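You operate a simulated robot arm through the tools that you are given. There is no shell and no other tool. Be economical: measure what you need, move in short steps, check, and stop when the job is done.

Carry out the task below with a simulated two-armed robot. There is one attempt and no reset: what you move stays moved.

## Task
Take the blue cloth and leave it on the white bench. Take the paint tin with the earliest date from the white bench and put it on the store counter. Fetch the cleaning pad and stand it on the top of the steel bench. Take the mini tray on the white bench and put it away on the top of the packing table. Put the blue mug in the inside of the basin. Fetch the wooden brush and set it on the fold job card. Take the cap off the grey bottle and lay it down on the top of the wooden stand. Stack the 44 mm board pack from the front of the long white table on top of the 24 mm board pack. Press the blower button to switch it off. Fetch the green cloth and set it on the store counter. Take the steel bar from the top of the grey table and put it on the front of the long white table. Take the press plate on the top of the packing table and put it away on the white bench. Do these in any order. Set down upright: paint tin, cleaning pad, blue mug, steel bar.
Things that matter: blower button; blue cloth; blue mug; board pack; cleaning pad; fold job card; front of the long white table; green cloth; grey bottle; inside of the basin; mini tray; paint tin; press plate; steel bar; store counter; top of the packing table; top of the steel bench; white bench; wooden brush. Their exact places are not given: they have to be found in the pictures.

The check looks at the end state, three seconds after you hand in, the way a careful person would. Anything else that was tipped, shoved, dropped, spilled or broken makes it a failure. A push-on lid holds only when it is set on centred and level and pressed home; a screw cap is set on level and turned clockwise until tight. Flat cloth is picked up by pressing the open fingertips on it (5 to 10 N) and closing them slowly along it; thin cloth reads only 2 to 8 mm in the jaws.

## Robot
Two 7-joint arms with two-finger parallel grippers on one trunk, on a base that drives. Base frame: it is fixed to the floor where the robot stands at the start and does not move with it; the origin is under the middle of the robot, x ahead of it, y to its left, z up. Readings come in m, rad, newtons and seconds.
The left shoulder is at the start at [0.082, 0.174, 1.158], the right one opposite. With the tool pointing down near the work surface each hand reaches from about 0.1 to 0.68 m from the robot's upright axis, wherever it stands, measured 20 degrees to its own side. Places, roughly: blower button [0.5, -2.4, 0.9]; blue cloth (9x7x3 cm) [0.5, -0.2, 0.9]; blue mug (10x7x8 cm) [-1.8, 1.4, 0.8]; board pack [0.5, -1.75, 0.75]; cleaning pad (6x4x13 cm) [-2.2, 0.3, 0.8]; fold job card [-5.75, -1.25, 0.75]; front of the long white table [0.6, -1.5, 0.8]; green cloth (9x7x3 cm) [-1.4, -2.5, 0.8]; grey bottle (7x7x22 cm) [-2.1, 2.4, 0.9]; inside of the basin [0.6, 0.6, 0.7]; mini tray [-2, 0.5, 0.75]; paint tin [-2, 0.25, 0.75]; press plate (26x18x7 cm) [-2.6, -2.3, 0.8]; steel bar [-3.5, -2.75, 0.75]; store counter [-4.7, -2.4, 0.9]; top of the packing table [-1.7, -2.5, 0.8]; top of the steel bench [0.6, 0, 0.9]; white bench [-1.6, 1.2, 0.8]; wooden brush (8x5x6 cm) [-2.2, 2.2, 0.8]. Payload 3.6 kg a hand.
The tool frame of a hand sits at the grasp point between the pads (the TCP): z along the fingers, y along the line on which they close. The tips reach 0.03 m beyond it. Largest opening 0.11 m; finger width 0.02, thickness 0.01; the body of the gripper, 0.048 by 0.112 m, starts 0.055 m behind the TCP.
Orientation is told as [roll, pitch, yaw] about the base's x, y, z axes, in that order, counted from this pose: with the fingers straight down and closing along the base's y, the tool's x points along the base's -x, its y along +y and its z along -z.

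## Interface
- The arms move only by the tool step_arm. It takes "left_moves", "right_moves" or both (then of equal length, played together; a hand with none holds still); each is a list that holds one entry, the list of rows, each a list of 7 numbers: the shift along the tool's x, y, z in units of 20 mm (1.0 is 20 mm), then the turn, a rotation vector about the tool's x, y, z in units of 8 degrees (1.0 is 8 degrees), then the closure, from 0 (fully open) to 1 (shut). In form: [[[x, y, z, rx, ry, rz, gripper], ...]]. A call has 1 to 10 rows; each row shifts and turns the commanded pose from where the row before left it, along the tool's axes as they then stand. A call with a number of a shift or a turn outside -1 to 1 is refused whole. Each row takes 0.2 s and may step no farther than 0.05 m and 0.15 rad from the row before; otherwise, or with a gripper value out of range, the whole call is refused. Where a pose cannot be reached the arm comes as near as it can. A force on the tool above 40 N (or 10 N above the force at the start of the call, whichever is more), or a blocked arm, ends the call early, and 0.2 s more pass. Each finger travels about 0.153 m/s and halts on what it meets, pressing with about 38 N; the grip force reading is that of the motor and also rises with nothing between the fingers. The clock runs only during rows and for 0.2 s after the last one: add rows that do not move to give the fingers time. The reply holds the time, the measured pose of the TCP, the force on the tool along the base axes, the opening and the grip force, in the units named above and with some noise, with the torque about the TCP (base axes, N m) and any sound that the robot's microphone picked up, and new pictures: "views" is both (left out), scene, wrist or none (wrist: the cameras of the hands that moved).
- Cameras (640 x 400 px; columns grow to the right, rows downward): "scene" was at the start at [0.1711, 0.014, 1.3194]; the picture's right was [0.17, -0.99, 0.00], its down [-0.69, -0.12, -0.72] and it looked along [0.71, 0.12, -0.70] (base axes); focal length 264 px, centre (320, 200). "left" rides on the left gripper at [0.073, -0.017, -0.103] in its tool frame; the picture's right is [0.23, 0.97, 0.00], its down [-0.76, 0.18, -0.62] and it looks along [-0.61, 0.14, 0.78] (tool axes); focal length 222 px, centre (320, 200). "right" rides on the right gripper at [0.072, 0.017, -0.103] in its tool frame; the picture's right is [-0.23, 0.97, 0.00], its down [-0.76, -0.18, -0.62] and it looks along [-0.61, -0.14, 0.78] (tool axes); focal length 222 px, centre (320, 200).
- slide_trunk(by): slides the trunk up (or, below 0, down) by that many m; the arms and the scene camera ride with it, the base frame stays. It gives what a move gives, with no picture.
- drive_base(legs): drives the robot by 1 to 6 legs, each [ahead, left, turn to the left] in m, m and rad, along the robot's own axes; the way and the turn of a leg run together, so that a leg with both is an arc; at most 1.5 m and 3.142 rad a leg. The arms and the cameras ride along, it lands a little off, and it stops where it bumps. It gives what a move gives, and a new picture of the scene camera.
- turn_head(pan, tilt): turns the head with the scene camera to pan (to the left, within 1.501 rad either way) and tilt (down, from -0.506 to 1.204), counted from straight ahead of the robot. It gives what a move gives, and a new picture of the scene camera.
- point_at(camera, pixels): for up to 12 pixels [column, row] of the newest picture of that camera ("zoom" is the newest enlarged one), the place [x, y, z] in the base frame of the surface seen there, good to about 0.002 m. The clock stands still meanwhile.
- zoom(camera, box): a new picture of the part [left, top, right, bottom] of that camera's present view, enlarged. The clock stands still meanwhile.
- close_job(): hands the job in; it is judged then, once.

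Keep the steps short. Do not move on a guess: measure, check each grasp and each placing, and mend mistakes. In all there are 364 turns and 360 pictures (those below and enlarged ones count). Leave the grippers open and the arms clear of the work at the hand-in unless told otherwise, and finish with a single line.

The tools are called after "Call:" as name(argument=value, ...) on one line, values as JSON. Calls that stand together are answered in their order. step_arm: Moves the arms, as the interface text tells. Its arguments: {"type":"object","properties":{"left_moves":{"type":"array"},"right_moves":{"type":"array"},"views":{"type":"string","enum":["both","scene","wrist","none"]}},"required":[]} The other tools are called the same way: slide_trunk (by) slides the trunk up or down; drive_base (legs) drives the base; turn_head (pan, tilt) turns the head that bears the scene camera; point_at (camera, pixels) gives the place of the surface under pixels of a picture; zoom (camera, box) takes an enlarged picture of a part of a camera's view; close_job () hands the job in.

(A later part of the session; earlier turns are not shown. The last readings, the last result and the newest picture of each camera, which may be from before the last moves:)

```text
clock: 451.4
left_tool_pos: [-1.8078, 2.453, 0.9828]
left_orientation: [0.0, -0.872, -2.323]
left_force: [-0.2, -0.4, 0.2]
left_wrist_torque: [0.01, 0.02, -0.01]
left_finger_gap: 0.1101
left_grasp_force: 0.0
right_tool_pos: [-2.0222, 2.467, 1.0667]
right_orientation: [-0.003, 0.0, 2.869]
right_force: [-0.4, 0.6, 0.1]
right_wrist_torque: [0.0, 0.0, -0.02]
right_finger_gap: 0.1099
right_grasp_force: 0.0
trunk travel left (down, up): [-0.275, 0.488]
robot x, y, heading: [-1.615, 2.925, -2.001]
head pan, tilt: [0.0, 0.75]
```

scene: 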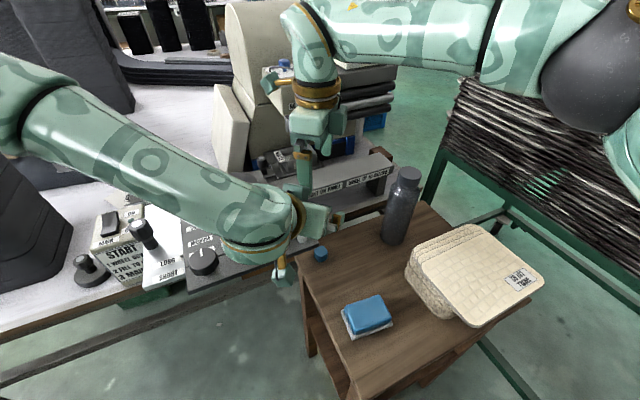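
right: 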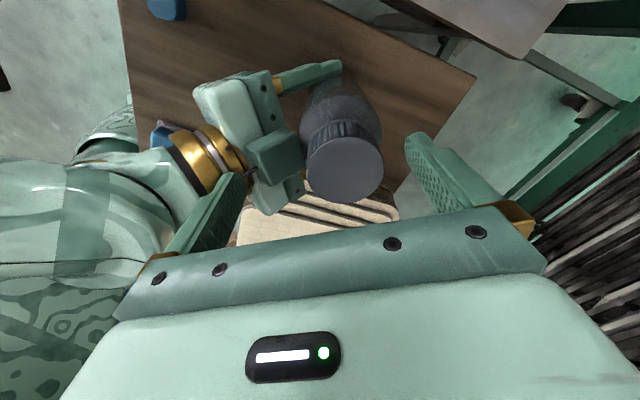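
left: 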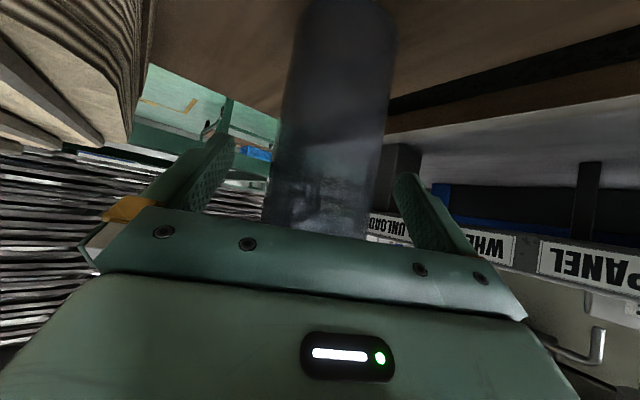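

Now the left hand: slightly up, sideways to its pre-grasp place, and yaw.

Call:
step_arm(left_moves=[[[-0.6, 0, -0.5, 0, 0, 0, 0], [-0.55, 0, -0.46, 0, 0, 0, 0], [-0.14, -0.9, 0.16, 0, 0, 0, 0], [-0.14, -0.9, 0.16, 0, 0, 0, 0], [-0.14, -0.9, 0.16, 0, 0, 0, 0], [-0.14, -0.9, 0.16, 0, 0, 0, 0], [-0.14, -0.9, 0.16, 0, 0, 0, 0], [-0.14, -0.95, 0.16, 0, 0, 0, 0], [-0.14, -0.95, 0.16, 0.71, 0, 0.6, 0], [0, 0, 0, 0.71, 0, 0.6, 0]]], views="both")

```text
clock: 453.6
left_tool_pos: [-1.92, 2.519, 1.0133]
left_orientation: [-0.001, -0.871, -2.583]
left_force: [-0.2, -0.1, -0.1]
left_wrist_torque: [0.0, 0.0, -0.02]
left_finger_gap: 0.11
left_grasp_force: 0.0
right_tool_pos: [-2.0204, 2.4659, 1.0671]
right_orientation: [-0.004, 0.0, 2.867]
right_force: [-1.1, 0.2, 0.5]
right_wrist_torque: [-0.01, 0.03, 0.04]
right_finger_gap: 0.1097
right_grasp_force: 0.0
trunk travel left (down, up): [-0.275, 0.488]
robot x, y, heading: [-1.6172, 2.9262, -2.0]
head pan, tilt: [0.0, 0.75]
```

scene: 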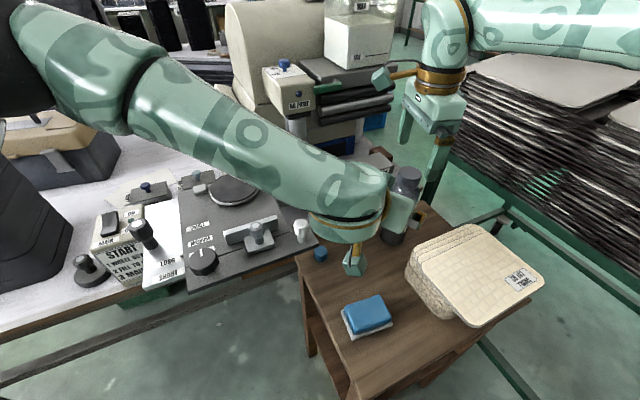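
left: 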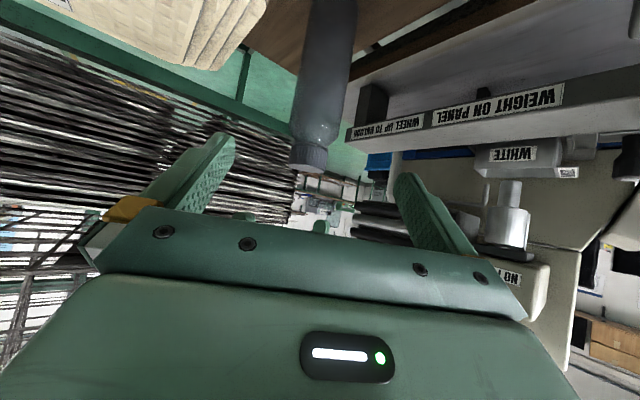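

Call:
step_arm(left_moves=[[[0.35, 0, 1, 0, 0, 0, 0], [0.35, 0, 1, 0, 0, 0, 0], [0.35, 0, 1, 0, 0, 0, 0], [0.35, 0, 1, 0, 0, 0, 0], [0.34, 0, 1, 0, 0, 0, 0], [0, 0, 1, 0, 0, 0, 0], [0, 0, 1, 0, 0, 0, 0], [0, 0, 1, 0, 0, 0, 0], [0, 0, 1, 0, 0, 0, 0], [0, 0, 1, 0, 0, 0, 0]]], views="none")

Call:
step_arm(left_moves=[[[0, 0, 1, 0, 0, 0, 0], [0, 0, 0, 0, 0, 0, 0], [0, 0, 0, 0, 0, 0, 0.2], [0, 0, 0, 0, 0, 0, 0.3], [0, 0, 0, 0, 0, 0, 0.4], [0, 0, 0, 0, 0, 0, 0.6], [0, 0, 0, 0, 0, 0, 0.8], [0, 0, 0, 0, 0, 0, 0.8]]], views="scene")

Call:
point_at(camera="scene", pixels=[[407, 170], [407, 174], [398, 173], [416, 175], [407, 178]])

```text
clock: 455.8
left_tool_pos: [-2.0318, 2.4504, 0.8592]
left_orientation: [0.002, -0.873, -2.583]
left_force: [0.6, 0.0, -1.1]
left_wrist_torque: [0.01, 0.02, -0.01]
left_finger_gap: 0.1102
left_grasp_force: 0.0
right_tool_pos: [-2.022, 2.4672, 1.0671]
right_orientation: [-0.004, 0.001, 2.868]
right_force: [0.4, -0.2, 0.3]
right_wrist_torque: [-0.03, 0.02, 0.03]
right_finger_gap: 0.1099
right_grasp_force: 0.0
trunk travel left (down, up): [-0.275, 0.488]
robot x, y, heading: [-1.6161, 2.9243, -2.004]
head pan, tilt: [0.0, 0.75]
```

```text
clock: 457.6
left_tool_pos: [-2.0451, 2.4419, 0.847]
left_orientation: [0.001, -0.873, -2.582]
left_force: [0.2, -0.4, -1.0]
left_wrist_torque: [0.04, 0.0, -0.03]
left_finger_gap: 0.0646
left_grasp_force: 38.1
right_tool_pos: [-2.0205, 2.4668, 1.0671]
right_orientation: [-0.003, -0.001, 2.869]
right_force: [-0.1, 0.1, -0.8]
right_wrist_torque: [0.0, 0.0, 0.01]
right_finger_gap: 0.11
right_grasp_force: 0.1
trunk travel left (down, up): [-0.275, 0.488]
robot x, y, heading: [-1.6166, 2.9216, -2.001]
head pan, tilt: [0.0, 0.75]
```

scene: 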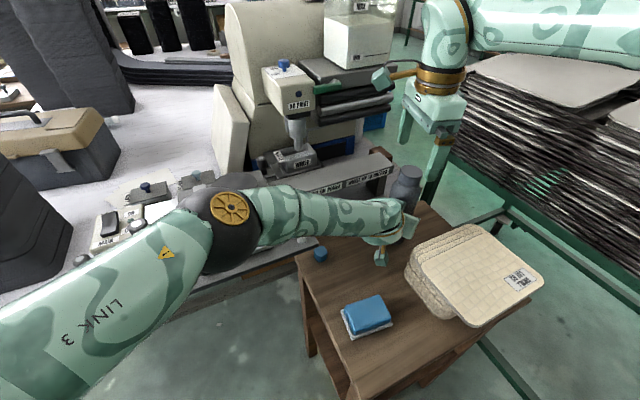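

```text
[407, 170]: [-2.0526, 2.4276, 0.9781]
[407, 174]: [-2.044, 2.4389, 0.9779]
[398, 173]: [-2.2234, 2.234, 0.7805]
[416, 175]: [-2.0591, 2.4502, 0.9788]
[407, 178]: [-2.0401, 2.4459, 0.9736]
```

Bottle held again. Right hand: centre over the cap, half-open, and lower onto it.

Call:
step_arm(right_moves=[[[-0.47, 0.91, 0, 0, 0, 0, 0.2], [-0.47, 0.91, 0, 0, 0, 0, 0.35], [0, 0, 0.5, 0, 0, 0, 0.35], [0, 0, 0.5, 0, 0, 0, 0.35], [0, 0, 0, 0, 0, 0, 0.35]]], views="wrist")

Call:
point_at(camera="right", pixels=[[320, 150], [300, 150], [340, 150], [320, 130], [320, 165]])

```text
clock: 458.8
left_tool_pos: [-2.0458, 2.4417, 0.8454]
left_orientation: [0.0, -0.874, -2.583]
left_force: [0.3, -0.2, 0.6]
left_wrist_torque: [-0.01, 0.04, 0.01]
left_finger_gap: 0.0644
left_grasp_force: 38.0
right_tool_pos: [-2.0495, 2.4376, 1.0478]
right_orientation: [-0.004, 0.0, 2.868]
right_force: [0.3, 0.1, 0.6]
right_wrist_torque: [0.0, 0.02, 0.01]
right_finger_gap: 0.0716
right_grasp_force: 0.1
trunk travel left (down, up): [-0.275, 0.488]
robot x, y, heading: [-1.6166, 2.9248, -2.003]
head pan, tilt: [0.0, 0.75]
```

right: 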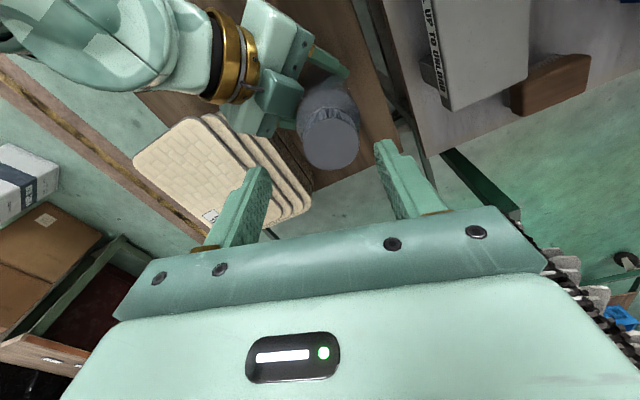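

```text
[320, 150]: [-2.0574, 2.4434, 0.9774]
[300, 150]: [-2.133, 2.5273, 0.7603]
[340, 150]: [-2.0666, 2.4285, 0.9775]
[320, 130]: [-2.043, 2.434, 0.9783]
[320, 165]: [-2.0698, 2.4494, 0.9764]
```

Call:
step_arm(right_moves=[[[-0.27, 0, 0.5, 0, 0, 0, 0.35], [0, 0, 1, 0, 0, 0, 0.35], [0, 0, 1, 0, 0, 0, 0.35], [0, 0, 0.9, 0, 0, 0, 0.35], [0, 0, 0, 0, 0, 0, 0.5], [0, 0, 0, 0, 0, 0, 0.7], [0, 0, 0, 0, 0, 0, 0.9], [0, 0, 0, 0, 0, 0, 1], [0, 0, 0, 0, 0, 0, 1]]], views="wrist")

```text
clock: 460.8
left_tool_pos: [-2.0454, 2.446, 0.8453]
left_orientation: [-0.001, -0.87, -2.587]
left_force: [14.0, 35.4, 3.9]
left_wrist_torque: [-3.71, 2.08, -0.42]
left_finger_gap: 0.0648
left_grasp_force: 37.6
right_tool_pos: [-2.0547, 2.4368, 0.98]
right_orientation: [0.003, 0.001, 2.872]
right_force: [-15.6, -35.2, -1.0]
right_wrist_torque: [-0.85, 0.08, 0.23]
right_finger_gap: 0.0452
right_grasp_force: 38.0
trunk travel left (down, up): [-0.275, 0.488]
robot x, y, heading: [-1.6124, 2.9243, -2.006]
head pan, tilt: [0.0, 0.75]
```

right: 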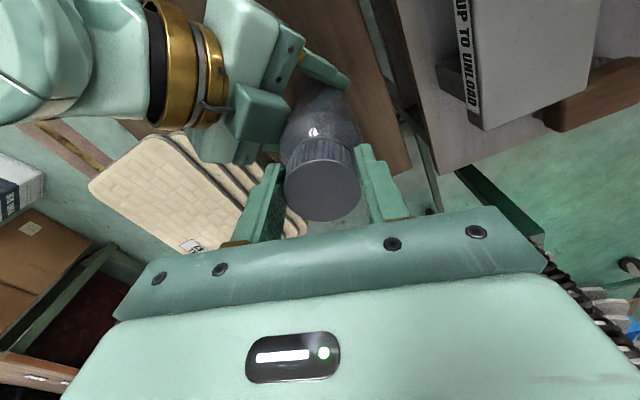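

The grip is firm but off-centre by some mm (35 N sideways). I relieve it by moving the right hand a little along the force.

Call:
step_arm(right_moves=[[[0, 0.15, 0, 0, 0, 0, 1], [0, 0, 0, 0, 0, 0, 1]]], views="none")

```text
clock: 461.4
left_tool_pos: [-2.0456, 2.4442, 0.846]
left_orientation: [0.0, -0.872, -2.584]
left_force: [5.5, 25.8, -0.3]
left_wrist_torque: [-2.61, 0.95, -0.37]
left_finger_gap: 0.0649
left_grasp_force: 38.4
right_tool_pos: [-2.0531, 2.434, 0.9793]
right_orientation: [-0.001, 0.002, 2.868]
right_force: [-5.6, -26.1, 1.1]
right_wrist_torque: [-0.87, -0.16, 0.14]
right_finger_gap: 0.0451
right_grasp_force: 38.5
trunk travel left (down, up): [-0.275, 0.488]
robot x, y, heading: [-1.6136, 2.9278, -2.006]
head pan, tilt: [0.0, 0.75]
```

Call:
step_arm(right_moves=[[[0, 0.2, 0, 0, 0, 0, 1], [0, 0.15, 0, 0, 0, 0, 1], [0, 0, 0, 0, 0, 0, 1]]], views="none")

```text
clock: 462.2
left_tool_pos: [-2.0436, 2.4409, 0.8461]
left_orientation: [0.003, -0.872, -2.58]
left_force: [-17.8, -4.1, -12.8]
left_wrist_torque: [-0.12, -1.21, 0.0]
left_finger_gap: 0.0647
left_grasp_force: 38.1
right_tool_pos: [-2.0556, 2.4295, 0.9793]
right_orientation: [-0.006, 0.002, 2.87]
right_force: [17.7, 2.0, 14.6]
right_wrist_torque: [0.6, -1.18, -0.13]
right_finger_gap: 0.0449
right_grasp_force: 38.1
trunk travel left (down, up): [-0.275, 0.488]
robot x, y, heading: [-1.6145, 2.9241, -2.003]
head pan, tilt: [0.0, 0.75]
```

Call:
step_arm(right_moves=[[[0.2, -0.05, -0.05, 0, 0, 0, 1], [0, 0, 0, 0, 0, 0, 1]]], views="none")

```text
clock: 462.8
left_tool_pos: [-2.0431, 2.442, 0.8466]
left_orientation: [0.002, -0.875, -2.583]
left_force: [4.2, -1.1, 0.5]
left_wrist_torque: [-0.38, 0.54, 0.05]
left_finger_gap: 0.0649
left_grasp_force: 38.5
right_tool_pos: [-2.0554, 2.4296, 0.9794]
right_orientation: [-0.002, -0.003, 2.865]
right_force: [-3.6, 1.7, 0.2]
right_wrist_torque: [0.64, -0.01, 0.04]
right_finger_gap: 0.0448
right_grasp_force: 37.9
trunk travel left (down, up): [-0.275, 0.488]
robot x, y, heading: [-1.6161, 2.924, -2.001]
head pan, tilt: [0.0, 0.75]
```

Forces are small now. I unscrew: turn counterclockwise (seen from above) in small steps.

Call:
step_arm(right_moves=[[[0, 0, 0, 0, 0, -0.5, 1], [0, 0, 0, 0, 0, -0.7, 1], [0, 0, 0, 0, 0, -0.7, 1], [0, 0, 0, 0, 0, -0.7, 1], [0, 0, 0, 0, 0, -0.7, 1], [0, 0, 0, 0, 0, -0.7, 1], [0, 0, 0, 0, 0, 0, 1]]], views="wrist")

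```text
clock: 464.4
left_tool_pos: [-2.0437, 2.441, 0.8456]
left_orientation: [0.002, -0.873, -2.582]
left_force: [6.0, -22.4, -1.8]
left_wrist_torque: [1.66, 0.63, 0.37]
left_finger_gap: 0.0649
left_grasp_force: 38.2
right_tool_pos: [-2.0543, 2.4304, 0.9804]
right_orientation: [-0.004, 0.003, -2.856]
right_force: [-6.4, 21.3, 1.7]
right_wrist_torque: [1.29, 0.14, -0.12]
right_finger_gap: 0.0453
right_grasp_force: 37.5
trunk travel left (down, up): [-0.275, 0.488]
robot x, y, heading: [-1.6156, 2.9226, -2.001]
head pan, tilt: [0.0, 0.75]
```

right: 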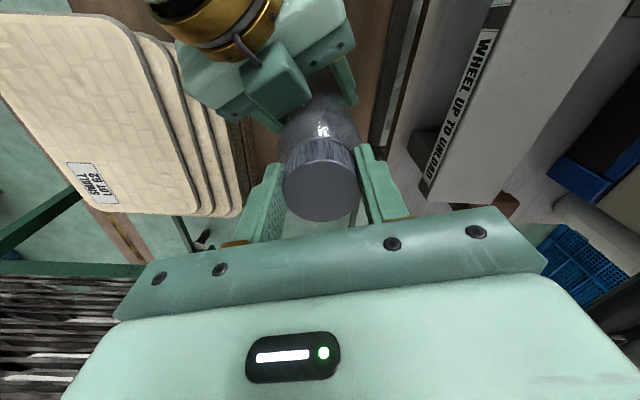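

It turns (torque small). I correct the sideways drift and go on turning.

Call:
step_arm(right_moves=[[[0, -0.15, 0, 0, 0, 0, 1], [0, -0.02, 0, 0, 0, -0.8, 1], [0, -0.02, 0, 0, 0, -0.8, 1], [0, -0.02, 0, 0, 0, -0.8, 1], [0, -0.02, 0, 0, 0, -0.8, 1], [0, -0.02, 0, 0, 0, -0.8, 1], [0, -0.02, 0, 0, 0, -0.8, 1], [0, 0, 0, 0, 0, -0.8, 1], [0, 0, 0, 0, 0, 0, 1]]], views="none")

```text
clock: 466.4
left_tool_pos: [-2.0444, 2.4426, 0.8466]
left_orientation: [0.001, -0.873, -2.582]
left_force: [8.0, -10.1, -0.7]
left_wrist_torque: [1.23, 1.01, 0.28]
left_finger_gap: 0.0651
left_grasp_force: 38.7
right_tool_pos: [-2.0557, 2.4334, 0.9816]
right_orientation: [-0.002, 0.003, -2.072]
right_force: [-8.8, 10.4, 0.0]
right_wrist_torque: [0.26, 0.06, -0.07]
right_finger_gap: 0.045
right_grasp_force: 37.9
trunk travel left (down, up): [-0.275, 0.488]
robot x, y, heading: [-1.6152, 2.9257, -2.001]
head pan, tilt: [0.0, 0.75]
```

The cap is rising (z +2 mm): it unscrews. I continue.

Call:
step_arm(right_moves=[[[0, -0.08, 0, 0, 0, -0.8, 1], [0, 0, -0.02, 0, 0, -0.8, 1], [0, 0, -0.02, 0, 0, -0.8, 1], [0, 0, -0.02, 0, 0, -0.8, 1], [0, 0, -0.02, 0, 0, -0.8, 1], [0, 0, -0.02, 0, 0, -0.8, 1], [0, 0, -0.02, 0, 0, -0.8, 1], [0, 0, -0.02, 0, 0, -0.8, 1], [0, 0, -0.02, 0, 0, -0.8, 1], [0, 0, 0, 0, 0, 0, 1]]], views="none")

```text
clock: 467.0
left_tool_pos: [-2.0536, 2.4627, 0.8465]
left_orientation: [-0.003, -0.875, -2.629]
left_force: [-0.5, 3.2, 1.8]
left_wrist_torque: [-0.35, 0.48, -0.08]
left_finger_gap: 0.0657
left_grasp_force: 38.0
right_tool_pos: [-2.0692, 2.4677, 0.9849]
right_orientation: [0.011, -0.016, -1.969]
right_force: [0.5, -2.6, -2.3]
right_wrist_torque: [-0.13, -0.61, 0.05]
right_finger_gap: 0.045
right_grasp_force: 37.9
right hand out of reach, approached as far as the arm can: row 1, 2, 3
trunk travel left (down, up): [-0.275, 0.488]
robot x, y, heading: [-1.6136, 2.9226, -1.999]
head pan, tilt: [0.0, 0.75]
stopped in row 3 (left hand): the force on the tool passed its limit at 48 N (the readings are from after the stop); the commanded pose is now the measured one
```

The right arm hit its turning limit and nudged the bottle about 2 cm; everything still held. I open the right, lift it off, rewind its yaw, while the left slides the bottle back to its old place.

Call:
step_arm(right_moves=[[[0, 0, 0, 0, 0, 0, 0.7], [0, 0, 0, 0, 0, 0, 0.4], [0, 0, 0, 0, 0, 0, 0.3], [0, 0, -0.5, 0, 0, 0, 0.3], [0, 0, -1, 0, 0, 0.3, 0.3], [0, 0, -1, 0, 0, 1, 0.3], [0, 0, -0.5, 0, 0, 1, 0.3], [0, 0, 0, 0, 0, 1, 0.3], [0, 0, 0, 0, 0, 1, 0.3], [0, 0, 0, 0, 0, 1, 0.3]]], views="none")

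Call:
step_arm(right_moves=[[[0, 0, 0, 0, 0, 1, 0.3], [0, 0, 0, 0, 0, 1, 0.3], [0, 0, 0, 0, 0, 1, 0.3], [0, 0, 0, 0, 0, 1, 0.3], [0, 0, 0, 0, 0, 1, 0.3], [0, 0, 0, 0, 0, 1, 0.3], [0, 0, 0, 0, 0, 0.5, 0.3]]], left_moves=[[[0, 0, 0, 0, 0, 0, 0.8], [0, 0, 0, 0, 0, 0, 0.8], [0, 0, 0, 0, 0, 0, 0.8], [0, 0, 0, 0, 0, 0, 0.8], [0, 0, 0, 0, 0, 0, 0.8], [0, 0, 0, 0, 0, 0, 0.8], [0, 0, 0, 0, 0, 0, 0.8]]], views="both")

```text
clock: 469.2
left_tool_pos: [-2.053, 2.4601, 0.8469]
left_orientation: [-0.006, -0.873, -2.625]
left_force: [0.3, 0.0, -1.0]
left_wrist_torque: [-0.03, -0.01, -0.02]
left_finger_gap: 0.0657
left_grasp_force: 37.8
right_tool_pos: [-2.0693, 2.4664, 1.0427]
right_orientation: [0.015, -0.005, -2.712]
right_force: [0.5, -0.8, -0.2]
right_wrist_torque: [-0.03, -0.01, -0.01]
right_finger_gap: 0.0771
right_grasp_force: 0.0
trunk travel left (down, up): [-0.275, 0.488]
robot x, y, heading: [-1.6181, 2.924, -2.004]
head pan, tilt: [0.0, 0.75]
```

```text
clock: 470.8
left_tool_pos: [-2.0525, 2.4611, 0.8459]
left_orientation: [-0.005, -0.872, -2.623]
left_force: [-0.5, -0.1, -0.7]
left_wrist_torque: [0.0, -0.01, 0.02]
left_finger_gap: 0.0652
left_grasp_force: 38.1
right_tool_pos: [-2.0696, 2.4651, 1.043]
right_orientation: [0.012, 0.007, 2.663]
right_force: [0.0, 0.6, -0.3]
right_wrist_torque: [-0.02, 0.01, -0.04]
right_finger_gap: 0.077
right_grasp_force: 0.0
trunk travel left (down, up): [-0.275, 0.488]
robot x, y, heading: [-1.6151, 2.9231, -2.005]
head pan, tilt: [0.0, 0.75]
```

scene: 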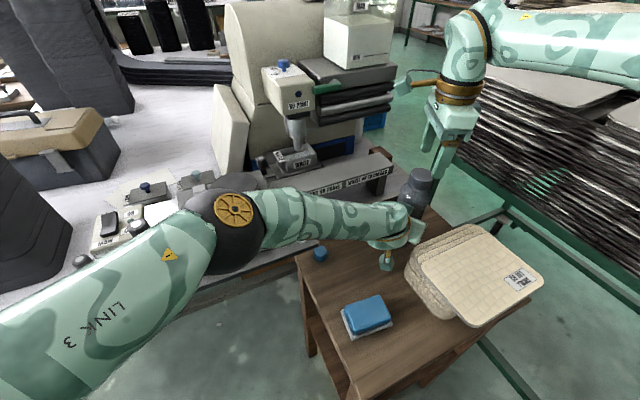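
right: 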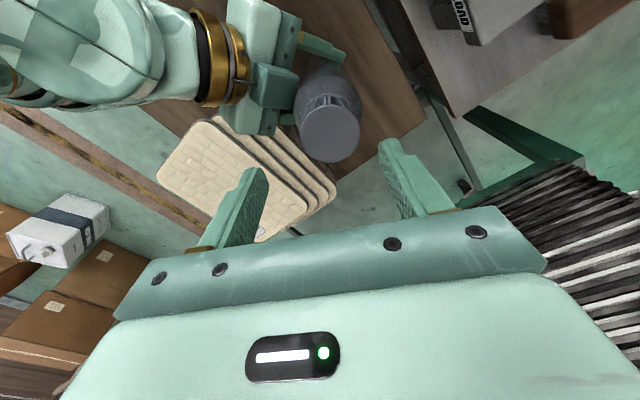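
left: 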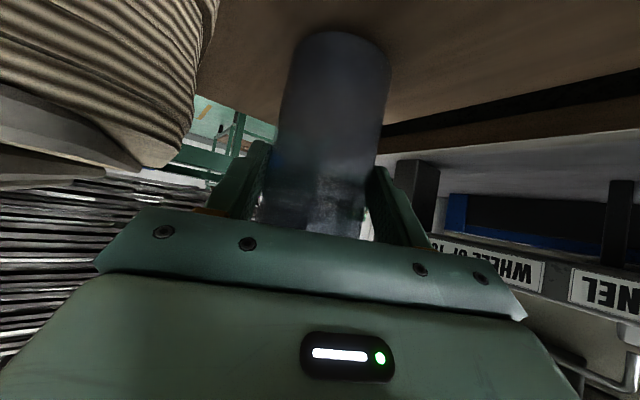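

I slide the bottle back with the left hand (2 cm) and check cap position.

Call:
step_arm(left_moves=[[[-0.02, 0.2, 0.02, 0, 0, 0, 0.8], [-0.02, 0.3, 0.02, 0, 0, 0, 0.8], [-0.02, 0.3, 0.03, 0, 0, 0, 0.8], [-0.02, 0.22, 0.02, 0, 0, 0, 0.8], [0, 0, 0, 0, 0, 0, 0.8]]], views="none")

Call:
zoom(camera="right", box=[240, 60, 440, 185])

Call:
point_at(camera="right", pixels=[[330, 135], [310, 135], [350, 130], [330, 115], [330, 155], [345, 150]])

```text
clock: 472.0
left_tool_pos: [-2.0448, 2.441, 0.8455]
left_orientation: [-0.005, -0.872, -2.624]
left_force: [-0.1, 0.2, -0.6]
left_wrist_torque: [0.0, 0.02, 0.0]
left_finger_gap: 0.0649
left_grasp_force: 38.2
right_tool_pos: [-2.0687, 2.466, 1.0428]
right_orientation: [0.012, 0.011, 2.666]
right_force: [-0.3, -0.2, -1.0]
right_wrist_torque: [-0.02, -0.02, 0.0]
right_finger_gap: 0.077
right_grasp_force: 0.1
trunk travel left (down, up): [-0.275, 0.488]
robot x, y, heading: [-1.6164, 2.9245, -2.006]
head pan, tilt: [0.0, 0.75]
```

```text
3.20 times, centred on (340, 122) of right
```

zoom: 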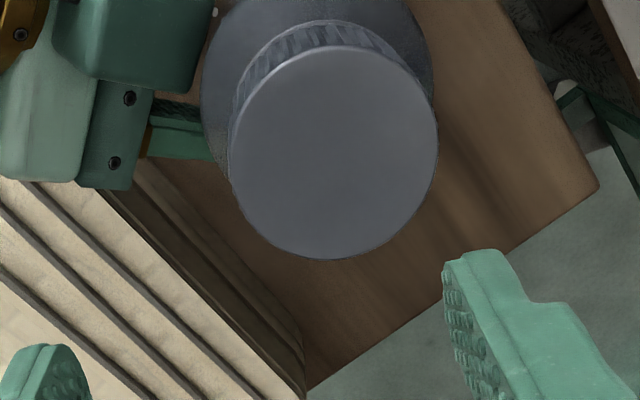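

```text
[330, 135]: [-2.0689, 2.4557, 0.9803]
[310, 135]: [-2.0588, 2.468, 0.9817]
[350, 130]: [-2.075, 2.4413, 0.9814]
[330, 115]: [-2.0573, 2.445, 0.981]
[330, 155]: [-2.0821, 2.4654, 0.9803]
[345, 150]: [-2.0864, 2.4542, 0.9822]
```

Call:
point_at(camera="zoom", pixels=[[333, 155], [235, 155], [432, 155], [333, 60], [333, 250]])

```text
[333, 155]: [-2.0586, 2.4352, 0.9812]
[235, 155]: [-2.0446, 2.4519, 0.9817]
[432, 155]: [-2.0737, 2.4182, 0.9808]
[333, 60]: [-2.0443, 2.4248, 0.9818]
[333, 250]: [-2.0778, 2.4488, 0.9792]
```

Cap centre is (-2.060,2.436), top 0.981. I bring the right hand onto it, close and check forces.

Call:
step_arm(right_moves=[[[0.55, 0.57, 0, 0, 0, 0, 0.3], [0.54, 0.56, 0, 0, 0, 0, 0.3], [0, 0, 1, 0, 0, 0, 0.3], [0, 0, 1, 0, 0, 0, 0.3], [0, 0, 0.9, 0, 0, 0, 0.3], [0, 0, 0, 0, 0, 0, 0.5], [0, 0, 0, 0, 0, 0, 0.7], [0, 0, 0, 0, 0, 0, 1], [0, 0, 0, 0, 0, 0, 1]]], views="none")

```text
clock: 474.0
left_tool_pos: [-2.0454, 2.4419, 0.8465]
left_orientation: [-0.005, -0.872, -2.626]
left_force: [3.0, 7.1, 0.1]
left_wrist_torque: [-0.85, 0.22, -0.09]
left_finger_gap: 0.0647
left_grasp_force: 37.7
right_tool_pos: [-2.0602, 2.4355, 0.9854]
right_orientation: [0.013, 0.009, 2.666]
right_force: [-2.7, -6.1, -1.0]
right_wrist_torque: [-0.08, 0.21, 0.01]
right_finger_gap: 0.0452
right_grasp_force: 37.9
trunk travel left (down, up): [-0.275, 0.488]
robot x, y, heading: [-1.6143, 2.9245, -2.002]
head pan, tilt: [0.0, 0.75]
```

Well centred. I turn another 80° counterclockwise.

Call:
step_arm(right_moves=[[[0, 0.03, -0.01, 0, 0, -0.8, 1], [0, 0, -0.012, 0, 0, -1, 1], [0, 0, -0.012, 0, 0, -1, 1], [0, 0, -0.012, 0, 0, -1, 1], [0, 0, -0.012, 0, 0, -1, 1], [0, 0, -0.012, 0, 0, -1, 1], [0, 0, -0.012, 0, 0, -1, 1], [0, 0, -0.012, 0, 0, -1, 1], [0, 0, -0.012, 0, 0, -1, 1], [0, 0, 0, 0, 0, 0, 1]]], views="none")

```text
clock: 476.2
left_tool_pos: [-2.0453, 2.4403, 0.8461]
left_orientation: [-0.004, -0.873, -2.627]
left_force: [-4.7, 3.3, 10.2]
left_wrist_torque: [-0.28, -0.17, -0.07]
left_finger_gap: 0.0646
left_grasp_force: 37.6
right_tool_pos: [-2.0598, 2.4348, 0.9884]
right_orientation: [0.01, -0.008, -2.386]
right_force: [4.5, -3.3, -11.1]
right_wrist_torque: [-0.2, -0.26, 0.01]
right_finger_gap: 0.0453
right_grasp_force: 38.0
trunk travel left (down, up): [-0.275, 0.488]
robot x, y, heading: [-1.6124, 2.9231, -2.003]
head pan, tilt: [0.0, 0.75]
```

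Call:
step_arm(right_moves=[[[0, 0, 0.02, 0, 0, -0.8, 1], [0, 0, 0, 0, 0, -0.8, 1], [0, 0, 0, 0, 0, 0, 0.5], [0, 0, 0, 0, 0, 0, 0.4], [0, 0, 0, 0, 0, 1, 0.4], [0, 0, 0, 0, 0, 1, 0.4], [0, 0, 0, 0, 0, 1, 0.4], [0, 0, 0, 0, 0, 1, 0.4], [0, 0, 0, 0, 0, 1, 0.4], [0, 0, 0, 0, 0, 1, 0.4]]], views="none")

Call:
step_arm(right_moves=[[[0, 0, 0, 0, 0, 1, 0.4], [0, 0, 0, 0, 0, 1, 0.4], [0, 0, 0, 0, 0, 1, 0.4], [0, 0, 0, 0, 0, 1, 0.4], [0, 0, 0, 0, 0, 1, 0.4], [0, 0, 0, 0, 0, 0, 0.6], [0, 0, 0, 0, 0, 0, 0.8], [0, 0, 0, 0, 0, 0, 1], [0, 0, 0, 0, 0, 0, 1]]], views="none")

```text
clock: 478.4
left_tool_pos: [-2.0449, 2.4418, 0.8464]
left_orientation: [-0.005, -0.871, -2.622]
left_force: [0.9, -0.4, -0.6]
left_wrist_torque: [0.04, -0.01, -0.03]
left_finger_gap: 0.0645
left_grasp_force: 38.1
right_tool_pos: [-2.0604, 2.4355, 0.9874]
right_orientation: [0.016, 0.0, -3.005]
right_force: [0.3, 0.0, -0.3]
right_wrist_torque: [-0.02, 0.05, 0.02]
right_finger_gap: 0.0659
right_grasp_force: 0.1
trunk travel left (down, up): [-0.275, 0.488]
robot x, y, heading: [-1.6146, 2.9227, -2.002]
head pan, tilt: [0.0, 0.75]
```

```text
clock: 480.4
left_tool_pos: [-2.0447, 2.4422, 0.8465]
left_orientation: [-0.003, -0.872, -2.625]
left_force: [6.5, 9.4, -1.0]
left_wrist_torque: [-1.3, 0.72, -0.11]
left_finger_gap: 0.0644
left_grasp_force: 38.0
right_tool_pos: [-2.0611, 2.4366, 0.9886]
right_orientation: [0.015, 0.011, 2.583]
right_force: [-6.2, -9.0, 0.0]
right_wrist_torque: [0.01, 0.2, -0.01]
right_finger_gap: 0.045
right_grasp_force: 37.9
trunk travel left (down, up): [-0.275, 0.488]
robot x, y, heading: [-1.6181, 2.9247, -2.003]
head pan, tilt: [0.0, 0.75]
```

Call:
step_arm(right_moves=[[[0, 0.05, 0, 0, 0, -1, 1], [0, 0, -0.006, 0, 0, -1, 1], [0, 0, -0.006, 0, 0, -1, 1], [0, 0, -0.006, 0, 0, -1, 1], [0, 0, -0.006, 0, 0, -1, 1], [0, 0, -0.006, 0, 0, -1, 1], [0, 0, -0.006, 0, 0, -1, 1], [0, 0, -0.006, 0, 0, -1, 1], [0, 0, -0.006, 0, 0, -1, 1], [0, 0, -0.006, 0, 0, -1, 1]]], views="none")

Call:
step_arm(right_moves=[[[0, 0, -0.05, 0, 0, -0.5, 1], [0, 0, -0.1, 0, 0, 0, 1], [0, 0, 0, 0, 0, 0, 1]]], views="wrist")

```text
clock: 482.6
left_tool_pos: [-2.0454, 2.4427, 0.8478]
left_orientation: [-0.005, -0.874, -2.626]
left_force: [1.3, 18.0, -3.6]
left_wrist_torque: [-2.47, 0.7, -0.18]
left_finger_gap: 0.0645
left_grasp_force: 38.2
right_tool_pos: [-2.061, 2.4341, 0.988]
right_orientation: [0.012, -0.012, -2.301]
right_force: [-2.7, -18.0, 2.7]
right_wrist_torque: [-0.01, -0.49, -0.04]
right_finger_gap: 0.0451
right_grasp_force: 38.1
trunk travel left (down, up): [-0.275, 0.488]
robot x, y, heading: [-1.6148, 2.9208, -2.006]
head pan, tilt: [0.0, 0.75]
```

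```text
clock: 483.4
left_tool_pos: [-2.0457, 2.4416, 0.8471]
left_orientation: [-0.006, -0.874, -2.625]
left_force: [0.5, 21.0, 7.9]
left_wrist_torque: [-2.4, 0.4, -0.35]
left_finger_gap: 0.0647
left_grasp_force: 37.5
right_tool_pos: [-2.0606, 2.4334, 0.9909]
right_orientation: [0.009, -0.01, -2.233]
right_force: [-0.9, -21.6, -10.3]
right_wrist_torque: [-0.85, -0.15, -0.05]
right_finger_gap: 0.045
right_grasp_force: 38.1
trunk travel left (down, up): [-0.275, 0.488]
robot x, y, heading: [-1.6166, 2.9246, -2.003]
head pan, tilt: [0.0, 0.75]
```

right: 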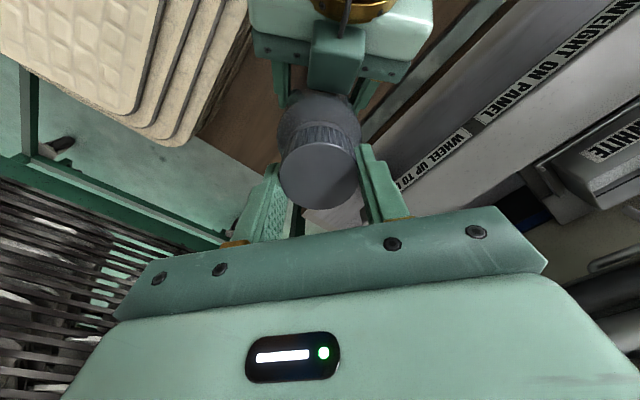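

Still threaded. I regrip and turn on.

Call:
step_arm(right_moves=[[[0, 0, 0.15, 0, 0, 0, 1], [0, 0, 0, 0, 0, 0, 0.5], [0, 0, 0, 0, 0, 0, 0.4], [0, 0, 0, 0, 0, 1, 0.4], [0, 0, 0, 0, 0, 1, 0.4], [0, 0, 0, 0, 0, 1, 0.4], [0, 0, 0, 0, 0, 1, 0.4], [0, 0, 0, 0, 0, 1, 0.4], [0, 0, 0, 0, 0, 1, 0.4], [0, 0, 0, 0, 0, 1, 0.4]]], views="none")

Call:
step_arm(right_moves=[[[0, 0, 0, 0, 0, 1, 0.4], [0, 0, 0, 0, 0, 1, 0.4], [0, 0, 0, 0, 0, 1, 0.4], [0, 0, 0, 0, 0, 1, 0.4], [0, 0, 0, 0, 0, 0, 0.6], [0, 0, 0, 0, 0, 0, 0.8], [0, 0, 0, 0, 0, 0, 1], [0, 0, 0, 0, 0, 0, 1]]], views="none")

Call:
step_arm(right_moves=[[[0, 0, 0, 0, 0, -0.7, 1], [0, 0, -0.006, 0, 0, -1, 1], [0, 0, -0.006, 0, 0, -1, 1], [0, 0, -0.006, 0, 0, -1, 1], [0, 0, -0.006, 0, 0, -1, 1], [0, 0, -0.006, 0, 0, -1, 1], [0, 0, -0.006, 0, 0, -1, 1], [0, 0, -0.006, 0, 0, -1, 1], [0, 0, -0.006, 0, 0, -1, 1], [0, 0, -0.006, 0, 0, -1, 1]]], views="none")

Call:
step_arm(right_moves=[[[0, 0, -0.1, 0, 0, -0.5, 1], [0, 0, -0.1, 0, 0, 0, 1], [0, 0, 0, 0, 0, 0, 1]]], views="none")

```text
clock: 485.6
left_tool_pos: [-2.0451, 2.4401, 0.8453]
left_orientation: [-0.005, -0.873, -2.625]
left_force: [-0.6, 0.4, -0.2]
left_wrist_torque: [0.01, -0.02, -0.02]
left_finger_gap: 0.0644
left_grasp_force: 38.1
right_tool_pos: [-2.0611, 2.4337, 0.9879]
right_orientation: [0.017, 0.004, 3.068]
right_force: [0.0, -0.9, -0.4]
right_wrist_torque: [0.01, 0.02, -0.01]
right_finger_gap: 0.0659
right_grasp_force: 0.0
trunk travel left (down, up): [-0.275, 0.488]
robot x, y, heading: [-1.6158, 2.9233, -2.0]
head pan, tilt: [0.0, 0.75]
```

```text
clock: 487.4
left_tool_pos: [-2.0447, 2.4403, 0.8471]
left_orientation: [-0.005, -0.874, -2.624]
left_force: [-1.4, -0.7, -1.2]
left_wrist_torque: [0.0, -0.06, 0.03]
left_finger_gap: 0.0644
left_grasp_force: 37.7
right_tool_pos: [-2.0607, 2.4345, 0.9877]
right_orientation: [0.011, 0.01, 2.513]
right_force: [1.3, 0.7, 0.4]
right_wrist_torque: [0.14, -0.14, -0.01]
right_finger_gap: 0.0455
right_grasp_force: 38.7
trunk travel left (down, up): [-0.275, 0.488]
robot x, y, heading: [-1.6179, 2.9224, -2.004]
head pan, tilt: [0.0, 0.75]
```

```text
clock: 489.6
left_tool_pos: [-2.0448, 2.4413, 0.846]
left_orientation: [-0.006, -0.873, -2.624]
left_force: [0.7, 4.6, -1.3]
left_wrist_torque: [-0.56, 0.02, -0.02]
left_finger_gap: 0.0646
left_grasp_force: 38.2
right_tool_pos: [-2.0602, 2.4324, 0.9891]
right_orientation: [0.013, -0.008, -2.414]
right_force: [-0.2, -5.3, 0.1]
right_wrist_torque: [-0.09, 0.0, -0.07]
right_finger_gap: 0.045
right_grasp_force: 37.8
trunk travel left (down, up): [-0.275, 0.488]
robot x, y, heading: [-1.6143, 2.9281, -2.005]
head pan, tilt: [0.0, 0.75]
```

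```text
clock: 490.4
left_tool_pos: [-2.0448, 2.4422, 0.8464]
left_orientation: [-0.005, -0.874, -2.625]
left_force: [-1.5, 7.2, 4.9]
left_wrist_torque: [-1.02, -0.12, -0.15]
left_finger_gap: 0.0644
left_grasp_force: 38.4
right_tool_pos: [-2.0594, 2.4343, 0.9931]
right_orientation: [0.013, -0.007, -2.345]
right_force: [1.0, -6.9, -4.4]
right_wrist_torque: [-0.01, -0.05, 0.01]
right_finger_gap: 0.0454
right_grasp_force: 37.8
trunk travel left (down, up): [-0.275, 0.488]
robot x, y, heading: [-1.6157, 2.9243, -2.005]
head pan, tilt: [0.0, 0.75]
```

The pull is small now. I try lifting 8 mm while turning a bit more.

Call:
step_arm(right_moves=[[[0, 0, -0.1, 0, 0, -0.4, 1], [0, 0, -0.1, 0, 0, -0.4, 1], [0, 0, -0.1, 0, 0, -0.4, 1], [0, 0, -0.1, 0, 0, 0, 1], [0, 0, 0, 0, 0, 0, 1]]], views="wrist")

```text
clock: 491.6
left_tool_pos: [-2.0459, 2.4404, 0.8467]
left_orientation: [-0.006, -0.873, -2.625]
left_force: [-7.0, 7.4, 5.3]
left_wrist_torque: [-1.12, -0.73, -0.21]
left_finger_gap: 0.0647
left_grasp_force: 37.9
right_tool_pos: [-2.0601, 2.433, 1.0004]
right_orientation: [0.012, -0.01, -2.175]
right_force: [6.8, -7.9, -6.7]
right_wrist_torque: [-0.09, -0.06, 0.06]
right_finger_gap: 0.0455
right_grasp_force: 38.4
trunk travel left (down, up): [-0.275, 0.488]
robot x, y, heading: [-1.6109, 2.922, -2.003]
head pan, tilt: [0.0, 0.75]
```

right: 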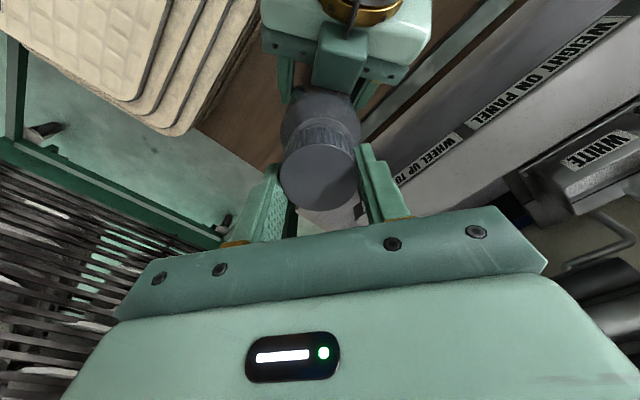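

Call:
point_at(camera="right", pixels=[[320, 175], [320, 190], [300, 175]])

Call:
step_arm(right_moves=[[[0, 0, -0.2, 0, 0, 0, 1], [0, 0, -0.2, 0, 0, 0, 1], [0, 0, -0.2, 0, 0, 0, 1], [0, 0, 0, 0, 0, 0, 1]]], views="none")

```text
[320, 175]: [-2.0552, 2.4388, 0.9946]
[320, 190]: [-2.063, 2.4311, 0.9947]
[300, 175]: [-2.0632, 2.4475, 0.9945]
```

```text
clock: 492.6
left_tool_pos: [-2.0443, 2.4395, 0.8451]
left_orientation: [-0.006, -0.872, -2.623]
left_force: [-0.6, 0.9, -0.4]
left_wrist_torque: [0.02, -0.02, 0.02]
left_finger_gap: 0.0643
left_grasp_force: 37.7
right_tool_pos: [-2.0619, 2.4351, 1.0142]
right_orientation: [0.012, -0.012, -2.179]
right_force: [-0.6, -0.2, -0.4]
right_wrist_torque: [0.03, 0.01, -0.02]
right_finger_gap: 0.0451
right_grasp_force: 38.0
trunk travel left (down, up): [-0.275, 0.488]
robot x, y, heading: [-1.6141, 2.9269, -2.003]
head pan, tilt: [0.0, 0.75]
```

The cap is free. I raise it 6 cm, then the left hand lets the bottle go and backs away.

Call:
step_arm(right_moves=[[[0, 0, -0.5, 0, 0, 0, 1], [0, 0, -1, 0, 0, 0, 1], [0, 0, -1, 0, 0, 0, 1], [0, 0, -0.5, 0, 0, 0, 1], [0, 0, 0, 0, 0, 0, 1], [0, 0, 0, 0, 0, 0, 1], [0, 0, 0, 0, 0, 0, 1], [0, 0, 0, 0, 0, 0, 1], [0, 0, 0, 0, 0, 0, 1], [0, 0, 0, 0, 0, 0, 1]]], left_moves=[[[0, 0, 0, 0, 0, 0, 0.8], [0, 0, 0, 0, 0, 0, 0.5], [0, 0, 0, 0, 0, 0, 0.35], [0, 0, 0, 0, 0, 0, 0.2], [0, 0, 0, 0, 0, 0, 0], [0, 0, -0.5, 0, 0, 0, 0], [0, 0, -1, 0, 0, 0, 0], [0, 0, -1, 0, 0, 0, 0], [0, 0, -1, 0, 0, 0, 0], [0, 0, -1, 0, 0, 0, 0]]], views="scene")

```text
clock: 494.8
left_tool_pos: [-1.9845, 2.4758, 0.9048]
left_orientation: [-0.006, -0.874, -2.622]
left_force: [-0.7, -1.0, -1.5]
left_wrist_torque: [0.0, 0.0, -0.01]
left_finger_gap: 0.1102
left_grasp_force: 0.1
right_tool_pos: [-2.0605, 2.4353, 1.0728]
right_orientation: [0.01, -0.014, -2.178]
right_force: [0.1, -0.5, -0.5]
right_wrist_torque: [0.0, 0.03, -0.01]
right_finger_gap: 0.0452
right_grasp_force: 37.9
trunk travel left (down, up): [-0.275, 0.488]
robot x, y, heading: [-1.6126, 2.9202, -2.007]
head pan, tilt: [0.0, 0.75]
```

scene: 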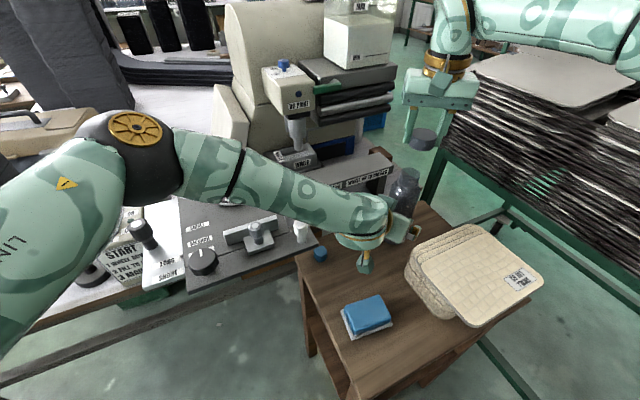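

Call:
step_arm(left_moves=[[[0, 0, -1, 0, 0, 0, 0], [0, 0, -1, 0, 0, 0, 0], [-0.3, 0, -1, 0, 0, 0, 0], [-0.7, 0, -0.7, 0, 0, 0, 0], [-0.75, 0, -0.64, 0, 0, 0, 0], [-0.75, 0, -0.64, 0, 0, 0, 0], [-0.75, 0, -0.64, 0, 0, 0, 0], [-0.75, 0, -0.64, 0, 0, 0, 0], [-0.75, 0, -0.64, 0, 0, 0, 0], [-0.75, 0, -0.64, 0, 0, 0, 0]]], views="none")

Call:
step_arm(left_moves=[[[0, 0.5, 0, 0, 1, 0, 0], [0, 0.5, 0, 0, 1, 0, 0], [0, 0.5, 0, 0, 1, 0, 0], [0, 0.5, 0, 0, 1, 0, 0], [0, 0.5, 0, 0, 1, 0, 0], [0, 0, 0, 0, 1, 0, 0], [0, 0, 0, 0, 0.25, 0, 0]]], right_moves=[[[0, 0, 0, 0, 0, 0, 1], [0, 0, 0, 0, 0, 0, 1], [0, 0, 0, 0, 0, 0, 1], [0, 0, 0, 0, 0, 0, 1], [0, 0, 0, 0, 0, 0, 1], [0, 0, 0, 0, 0, 0, 1], [0, 0, 0, 0, 0, 0, 1]]], views="scene")

```text
clock: 497.0
left_tool_pos: [-1.9447, 2.4946, 1.0858]
left_orientation: [-0.005, -0.873, -2.626]
left_force: [-0.6, 0.1, 0.0]
left_wrist_torque: [-0.01, -0.02, 0.01]
left_finger_gap: 0.11
left_grasp_force: 0.1
right_tool_pos: [-2.0601, 2.4359, 1.0732]
right_orientation: [0.01, -0.011, -2.177]
right_force: [-0.5, -0.4, 0.1]
right_wrist_torque: [-0.01, -0.03, 0.01]
right_finger_gap: 0.0455
right_grasp_force: 38.6
trunk travel left (down, up): [-0.275, 0.488]
robot x, y, heading: [-1.6149, 2.924, -2.001]
head pan, tilt: [0.0, 0.75]
```

```text
clock: 498.6
left_tool_pos: [-1.9246, 2.4623, 1.0852]
left_orientation: [-0.003, -0.28, -2.626]
left_force: [0.7, -0.1, 0.3]
left_wrist_torque: [0.0, 0.0, 0.01]
left_finger_gap: 0.11
left_grasp_force: 0.0
left hand out of reach, approached as far as the arm can: row 5, 6
right_tool_pos: [-2.0604, 2.4361, 1.073]
right_orientation: [0.011, -0.013, -2.179]
right_force: [-0.4, 0.5, 0.7]
right_wrist_torque: [0.01, -0.02, 0.01]
right_finger_gap: 0.0451
right_grasp_force: 37.6
trunk travel left (down, up): [-0.275, 0.488]
robot x, y, heading: [-1.6162, 2.9217, -2.002]
head pan, tilt: [0.0, 0.75]
```

scene: 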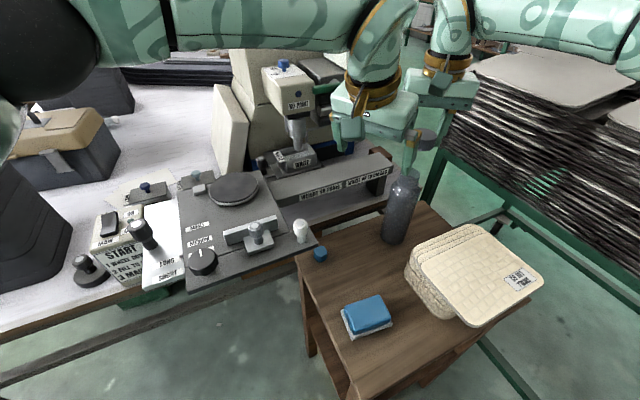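

I pull the left hand away from the right one, back toward the body.

Call:
step_arm(left_moves=[[[1, 0, -0.3, 0, 0, 0, 0], [1, 0, -0.3, 0, 0, 0, 0], [1, 0, -0.3, 0, 0, 0, 0], [1, 0, -0.3, 0, 0, 0, 0], [1, 0, -0.3, 0, 0, 0, 0], [1, 0, -0.3, 0, 0, 0, 0], [1, 0, -0.3, 0, 0, 0, 0], [0, 0, 0, 0, 1, 0, 0], [0, 0, 0, 0, 1, 0, 0], [0, 0, 0, 0, 0, 0, 0]]], views="none")

```text
clock: 500.8
left_tool_pos: [-1.7967, 2.5351, 1.0853]
left_orientation: [-0.004, 0.0, -2.626]
left_force: [0.6, 0.1, 1.2]
left_wrist_torque: [-0.01, 0.02, -0.01]
left_finger_gap: 0.1097
left_grasp_force: 0.1
right_tool_pos: [-2.06, 2.4358, 1.073]
right_orientation: [0.013, -0.014, -2.178]
right_force: [0.1, -0.6, -0.3]
right_wrist_torque: [0.02, 0.01, -0.03]
right_finger_gap: 0.0451
right_grasp_force: 38.3
trunk travel left (down, up): [-0.275, 0.488]
robot x, y, heading: [-1.6163, 2.9196, -2.007]
head pan, tilt: [0.0, 0.75]
```

Call:
step_arm(right_moves=[[[0.3, 0.1, 0, 0, 0, 0, 1], [0.7, 0.26, 0, 0, 0, 0, 1], [0.9, 0.35, 0, 0, 0, 0, 1], [0.9, 0.35, 0, 0, 0, 0, 1], [0.9, 0.35, 0, 0, 0, 0, 1], [0.9, 0.35, 0.3, 0, 0, 0, 1], [0.9, 0.35, 0.6, 0, 0, 0, 1], [0.9, 0.35, 1, 0, 0, 0, 1], [0, 0, 1, 0, 0, 0, 1], [0, 0, 1, 0, 0, 0, 1]]], left_moves=[[[0.5, 1, 0, 0, 0, 0, 0], [0.5, 1, 0, 0, 0, 0, 0], [0.5, 1, 0, 0, 0, 0, 0], [0.5, 1, 0, 0, 0, 0, 0], [0, 0, 0, 0, 0, 0, 0], [0, 0, 0, 0, 0, 0, 0], [0, 0, 0, 0, 0, 0, 0], [0, 0, 0, 0, 0, 0, 0], [0, 0, 0, 0, 0, 0, 0], [0, 0, 0, 0, 0, 0, 0]]], views="none")

Call:
step_arm(right_moves=[[[0, 0, 1, 0, 0, 0, 1], [0, 0, 1, 0, 0, 0, 1], [0, 0, 1, 0, 0, 0, 1], [0, 0, 1, 0, 0, 0, 1], [0, 0, 1, 0, 0, 0, 1], [0, 0, 1, 0, 0, 0, 1], [0, 0, 1, 0, 0, 0, 1]]], views="both")

```text
clock: 503.0
left_tool_pos: [-1.7228, 2.4852, 1.0865]
left_orientation: [-0.003, -0.002, -2.627]
left_force: [0.5, 0.2, -0.2]
left_wrist_torque: [-0.02, -0.04, 0.01]
left_finger_gap: 0.1102
left_grasp_force: 0.0
right_tool_pos: [-1.9467, 2.5102, 0.9928]
right_orientation: [0.01, -0.012, -2.177]
right_force: [-0.1, 0.2, 1.3]
right_wrist_torque: [0.02, -0.01, 0.04]
right_finger_gap: 0.0453
right_grasp_force: 37.9
trunk travel left (down, up): [-0.275, 0.488]
robot x, y, heading: [-1.6163, 2.9233, -2.004]
head pan, tilt: [0.0, 0.75]
```

```text
clock: 504.6
left_tool_pos: [-1.7221, 2.4865, 1.086]
left_orientation: [-0.005, -0.001, -2.626]
left_force: [-0.7, 0.4, 0.7]
left_wrist_torque: [0.01, 0.01, 0.02]
left_finger_gap: 0.1099
left_grasp_force: 0.1
right_tool_pos: [-1.9487, 2.5076, 0.8533]
right_orientation: [0.01, -0.013, -2.178]
right_force: [0.0, -0.2, -0.4]
right_wrist_torque: [0.0, 0.03, -0.03]
right_finger_gap: 0.0449
right_grasp_force: 38.2
trunk travel left (down, up): [-0.275, 0.488]
robot x, y, heading: [-1.62, 2.9223, -2.009]
head pan, tilt: [0.0, 0.75]
```

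scene: 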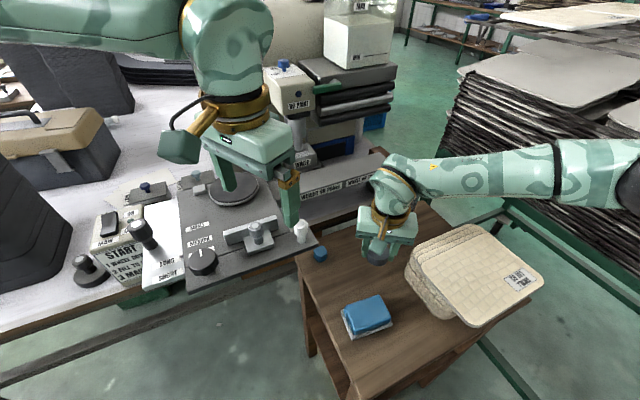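
right: 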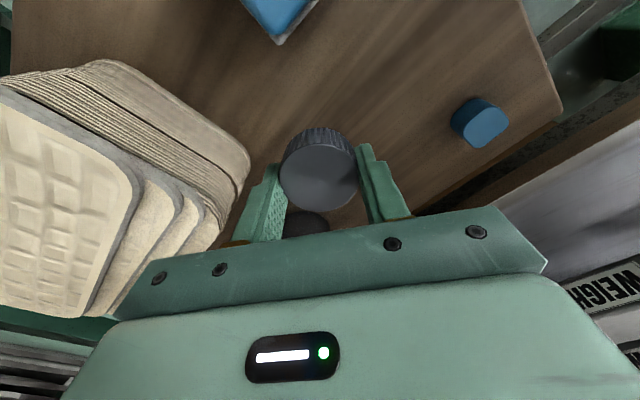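

Call:
step_arm(right_moves=[[[0, 0, 1, 0, 0, 0, 1], [0, 0, 0.9, 0, 0, 0, 1], [0, 0, 0.5, 0, 0, 0, 1], [0, 0, 0.2, 0, 0, 0, 1], [0, 0, 0.1, 0, 0, 0, 1], [0, 0, 0.1, 0, 0, 0, 1], [0, 0, 0, 0, 0, 0, 1]]], views="none")

```text
clock: 506.2
left_tool_pos: [-1.7225, 2.4844, 1.0862]
left_orientation: [-0.003, -0.001, -2.625]
left_force: [0.8, -0.2, 0.3]
left_wrist_torque: [-0.01, 0.0, 0.01]
left_finger_gap: 0.1096
left_grasp_force: 0.0
right_tool_pos: [-1.9467, 2.5082, 0.7973]
right_orientation: [0.011, -0.011, -2.18]
right_force: [-0.5, 1.1, 0.0]
right_wrist_torque: [0.01, 0.01, 0.0]
right_finger_gap: 0.0454
right_grasp_force: 37.8
trunk travel left (down, up): [-0.275, 0.488]
robot x, y, heading: [-1.6151, 2.9226, -2.005]
head pan, tilt: [0.0, 0.75]
```

Call:
step_arm(right_moves=[[[0, 0, 0.1, 0, 0, 0, 1], [0, 0, 0.1, 0, 0, 0, 1], [0, 0, 0, 0, 0, 0, 1]]], views="none")

```text
clock: 507.0
left_tool_pos: [-1.7223, 2.4846, 1.0866]
left_orientation: [-0.002, -0.002, -2.626]
left_force: [-0.4, 0.0, -1.3]
left_wrist_torque: [0.03, -0.02, -0.01]
left_finger_gap: 0.1099
left_grasp_force: 0.1
right_tool_pos: [-1.946, 2.5086, 0.7946]
right_orientation: [0.01, -0.013, -2.178]
right_force: [-0.9, -0.6, -0.8]
right_wrist_torque: [0.02, 0.0, 0.0]
right_finger_gap: 0.0456
right_grasp_force: 38.3
trunk travel left (down, up): [-0.275, 0.488]
robot x, y, heading: [-1.6201, 2.9259, -2.005]
head pan, tilt: [0.0, 0.75]
```

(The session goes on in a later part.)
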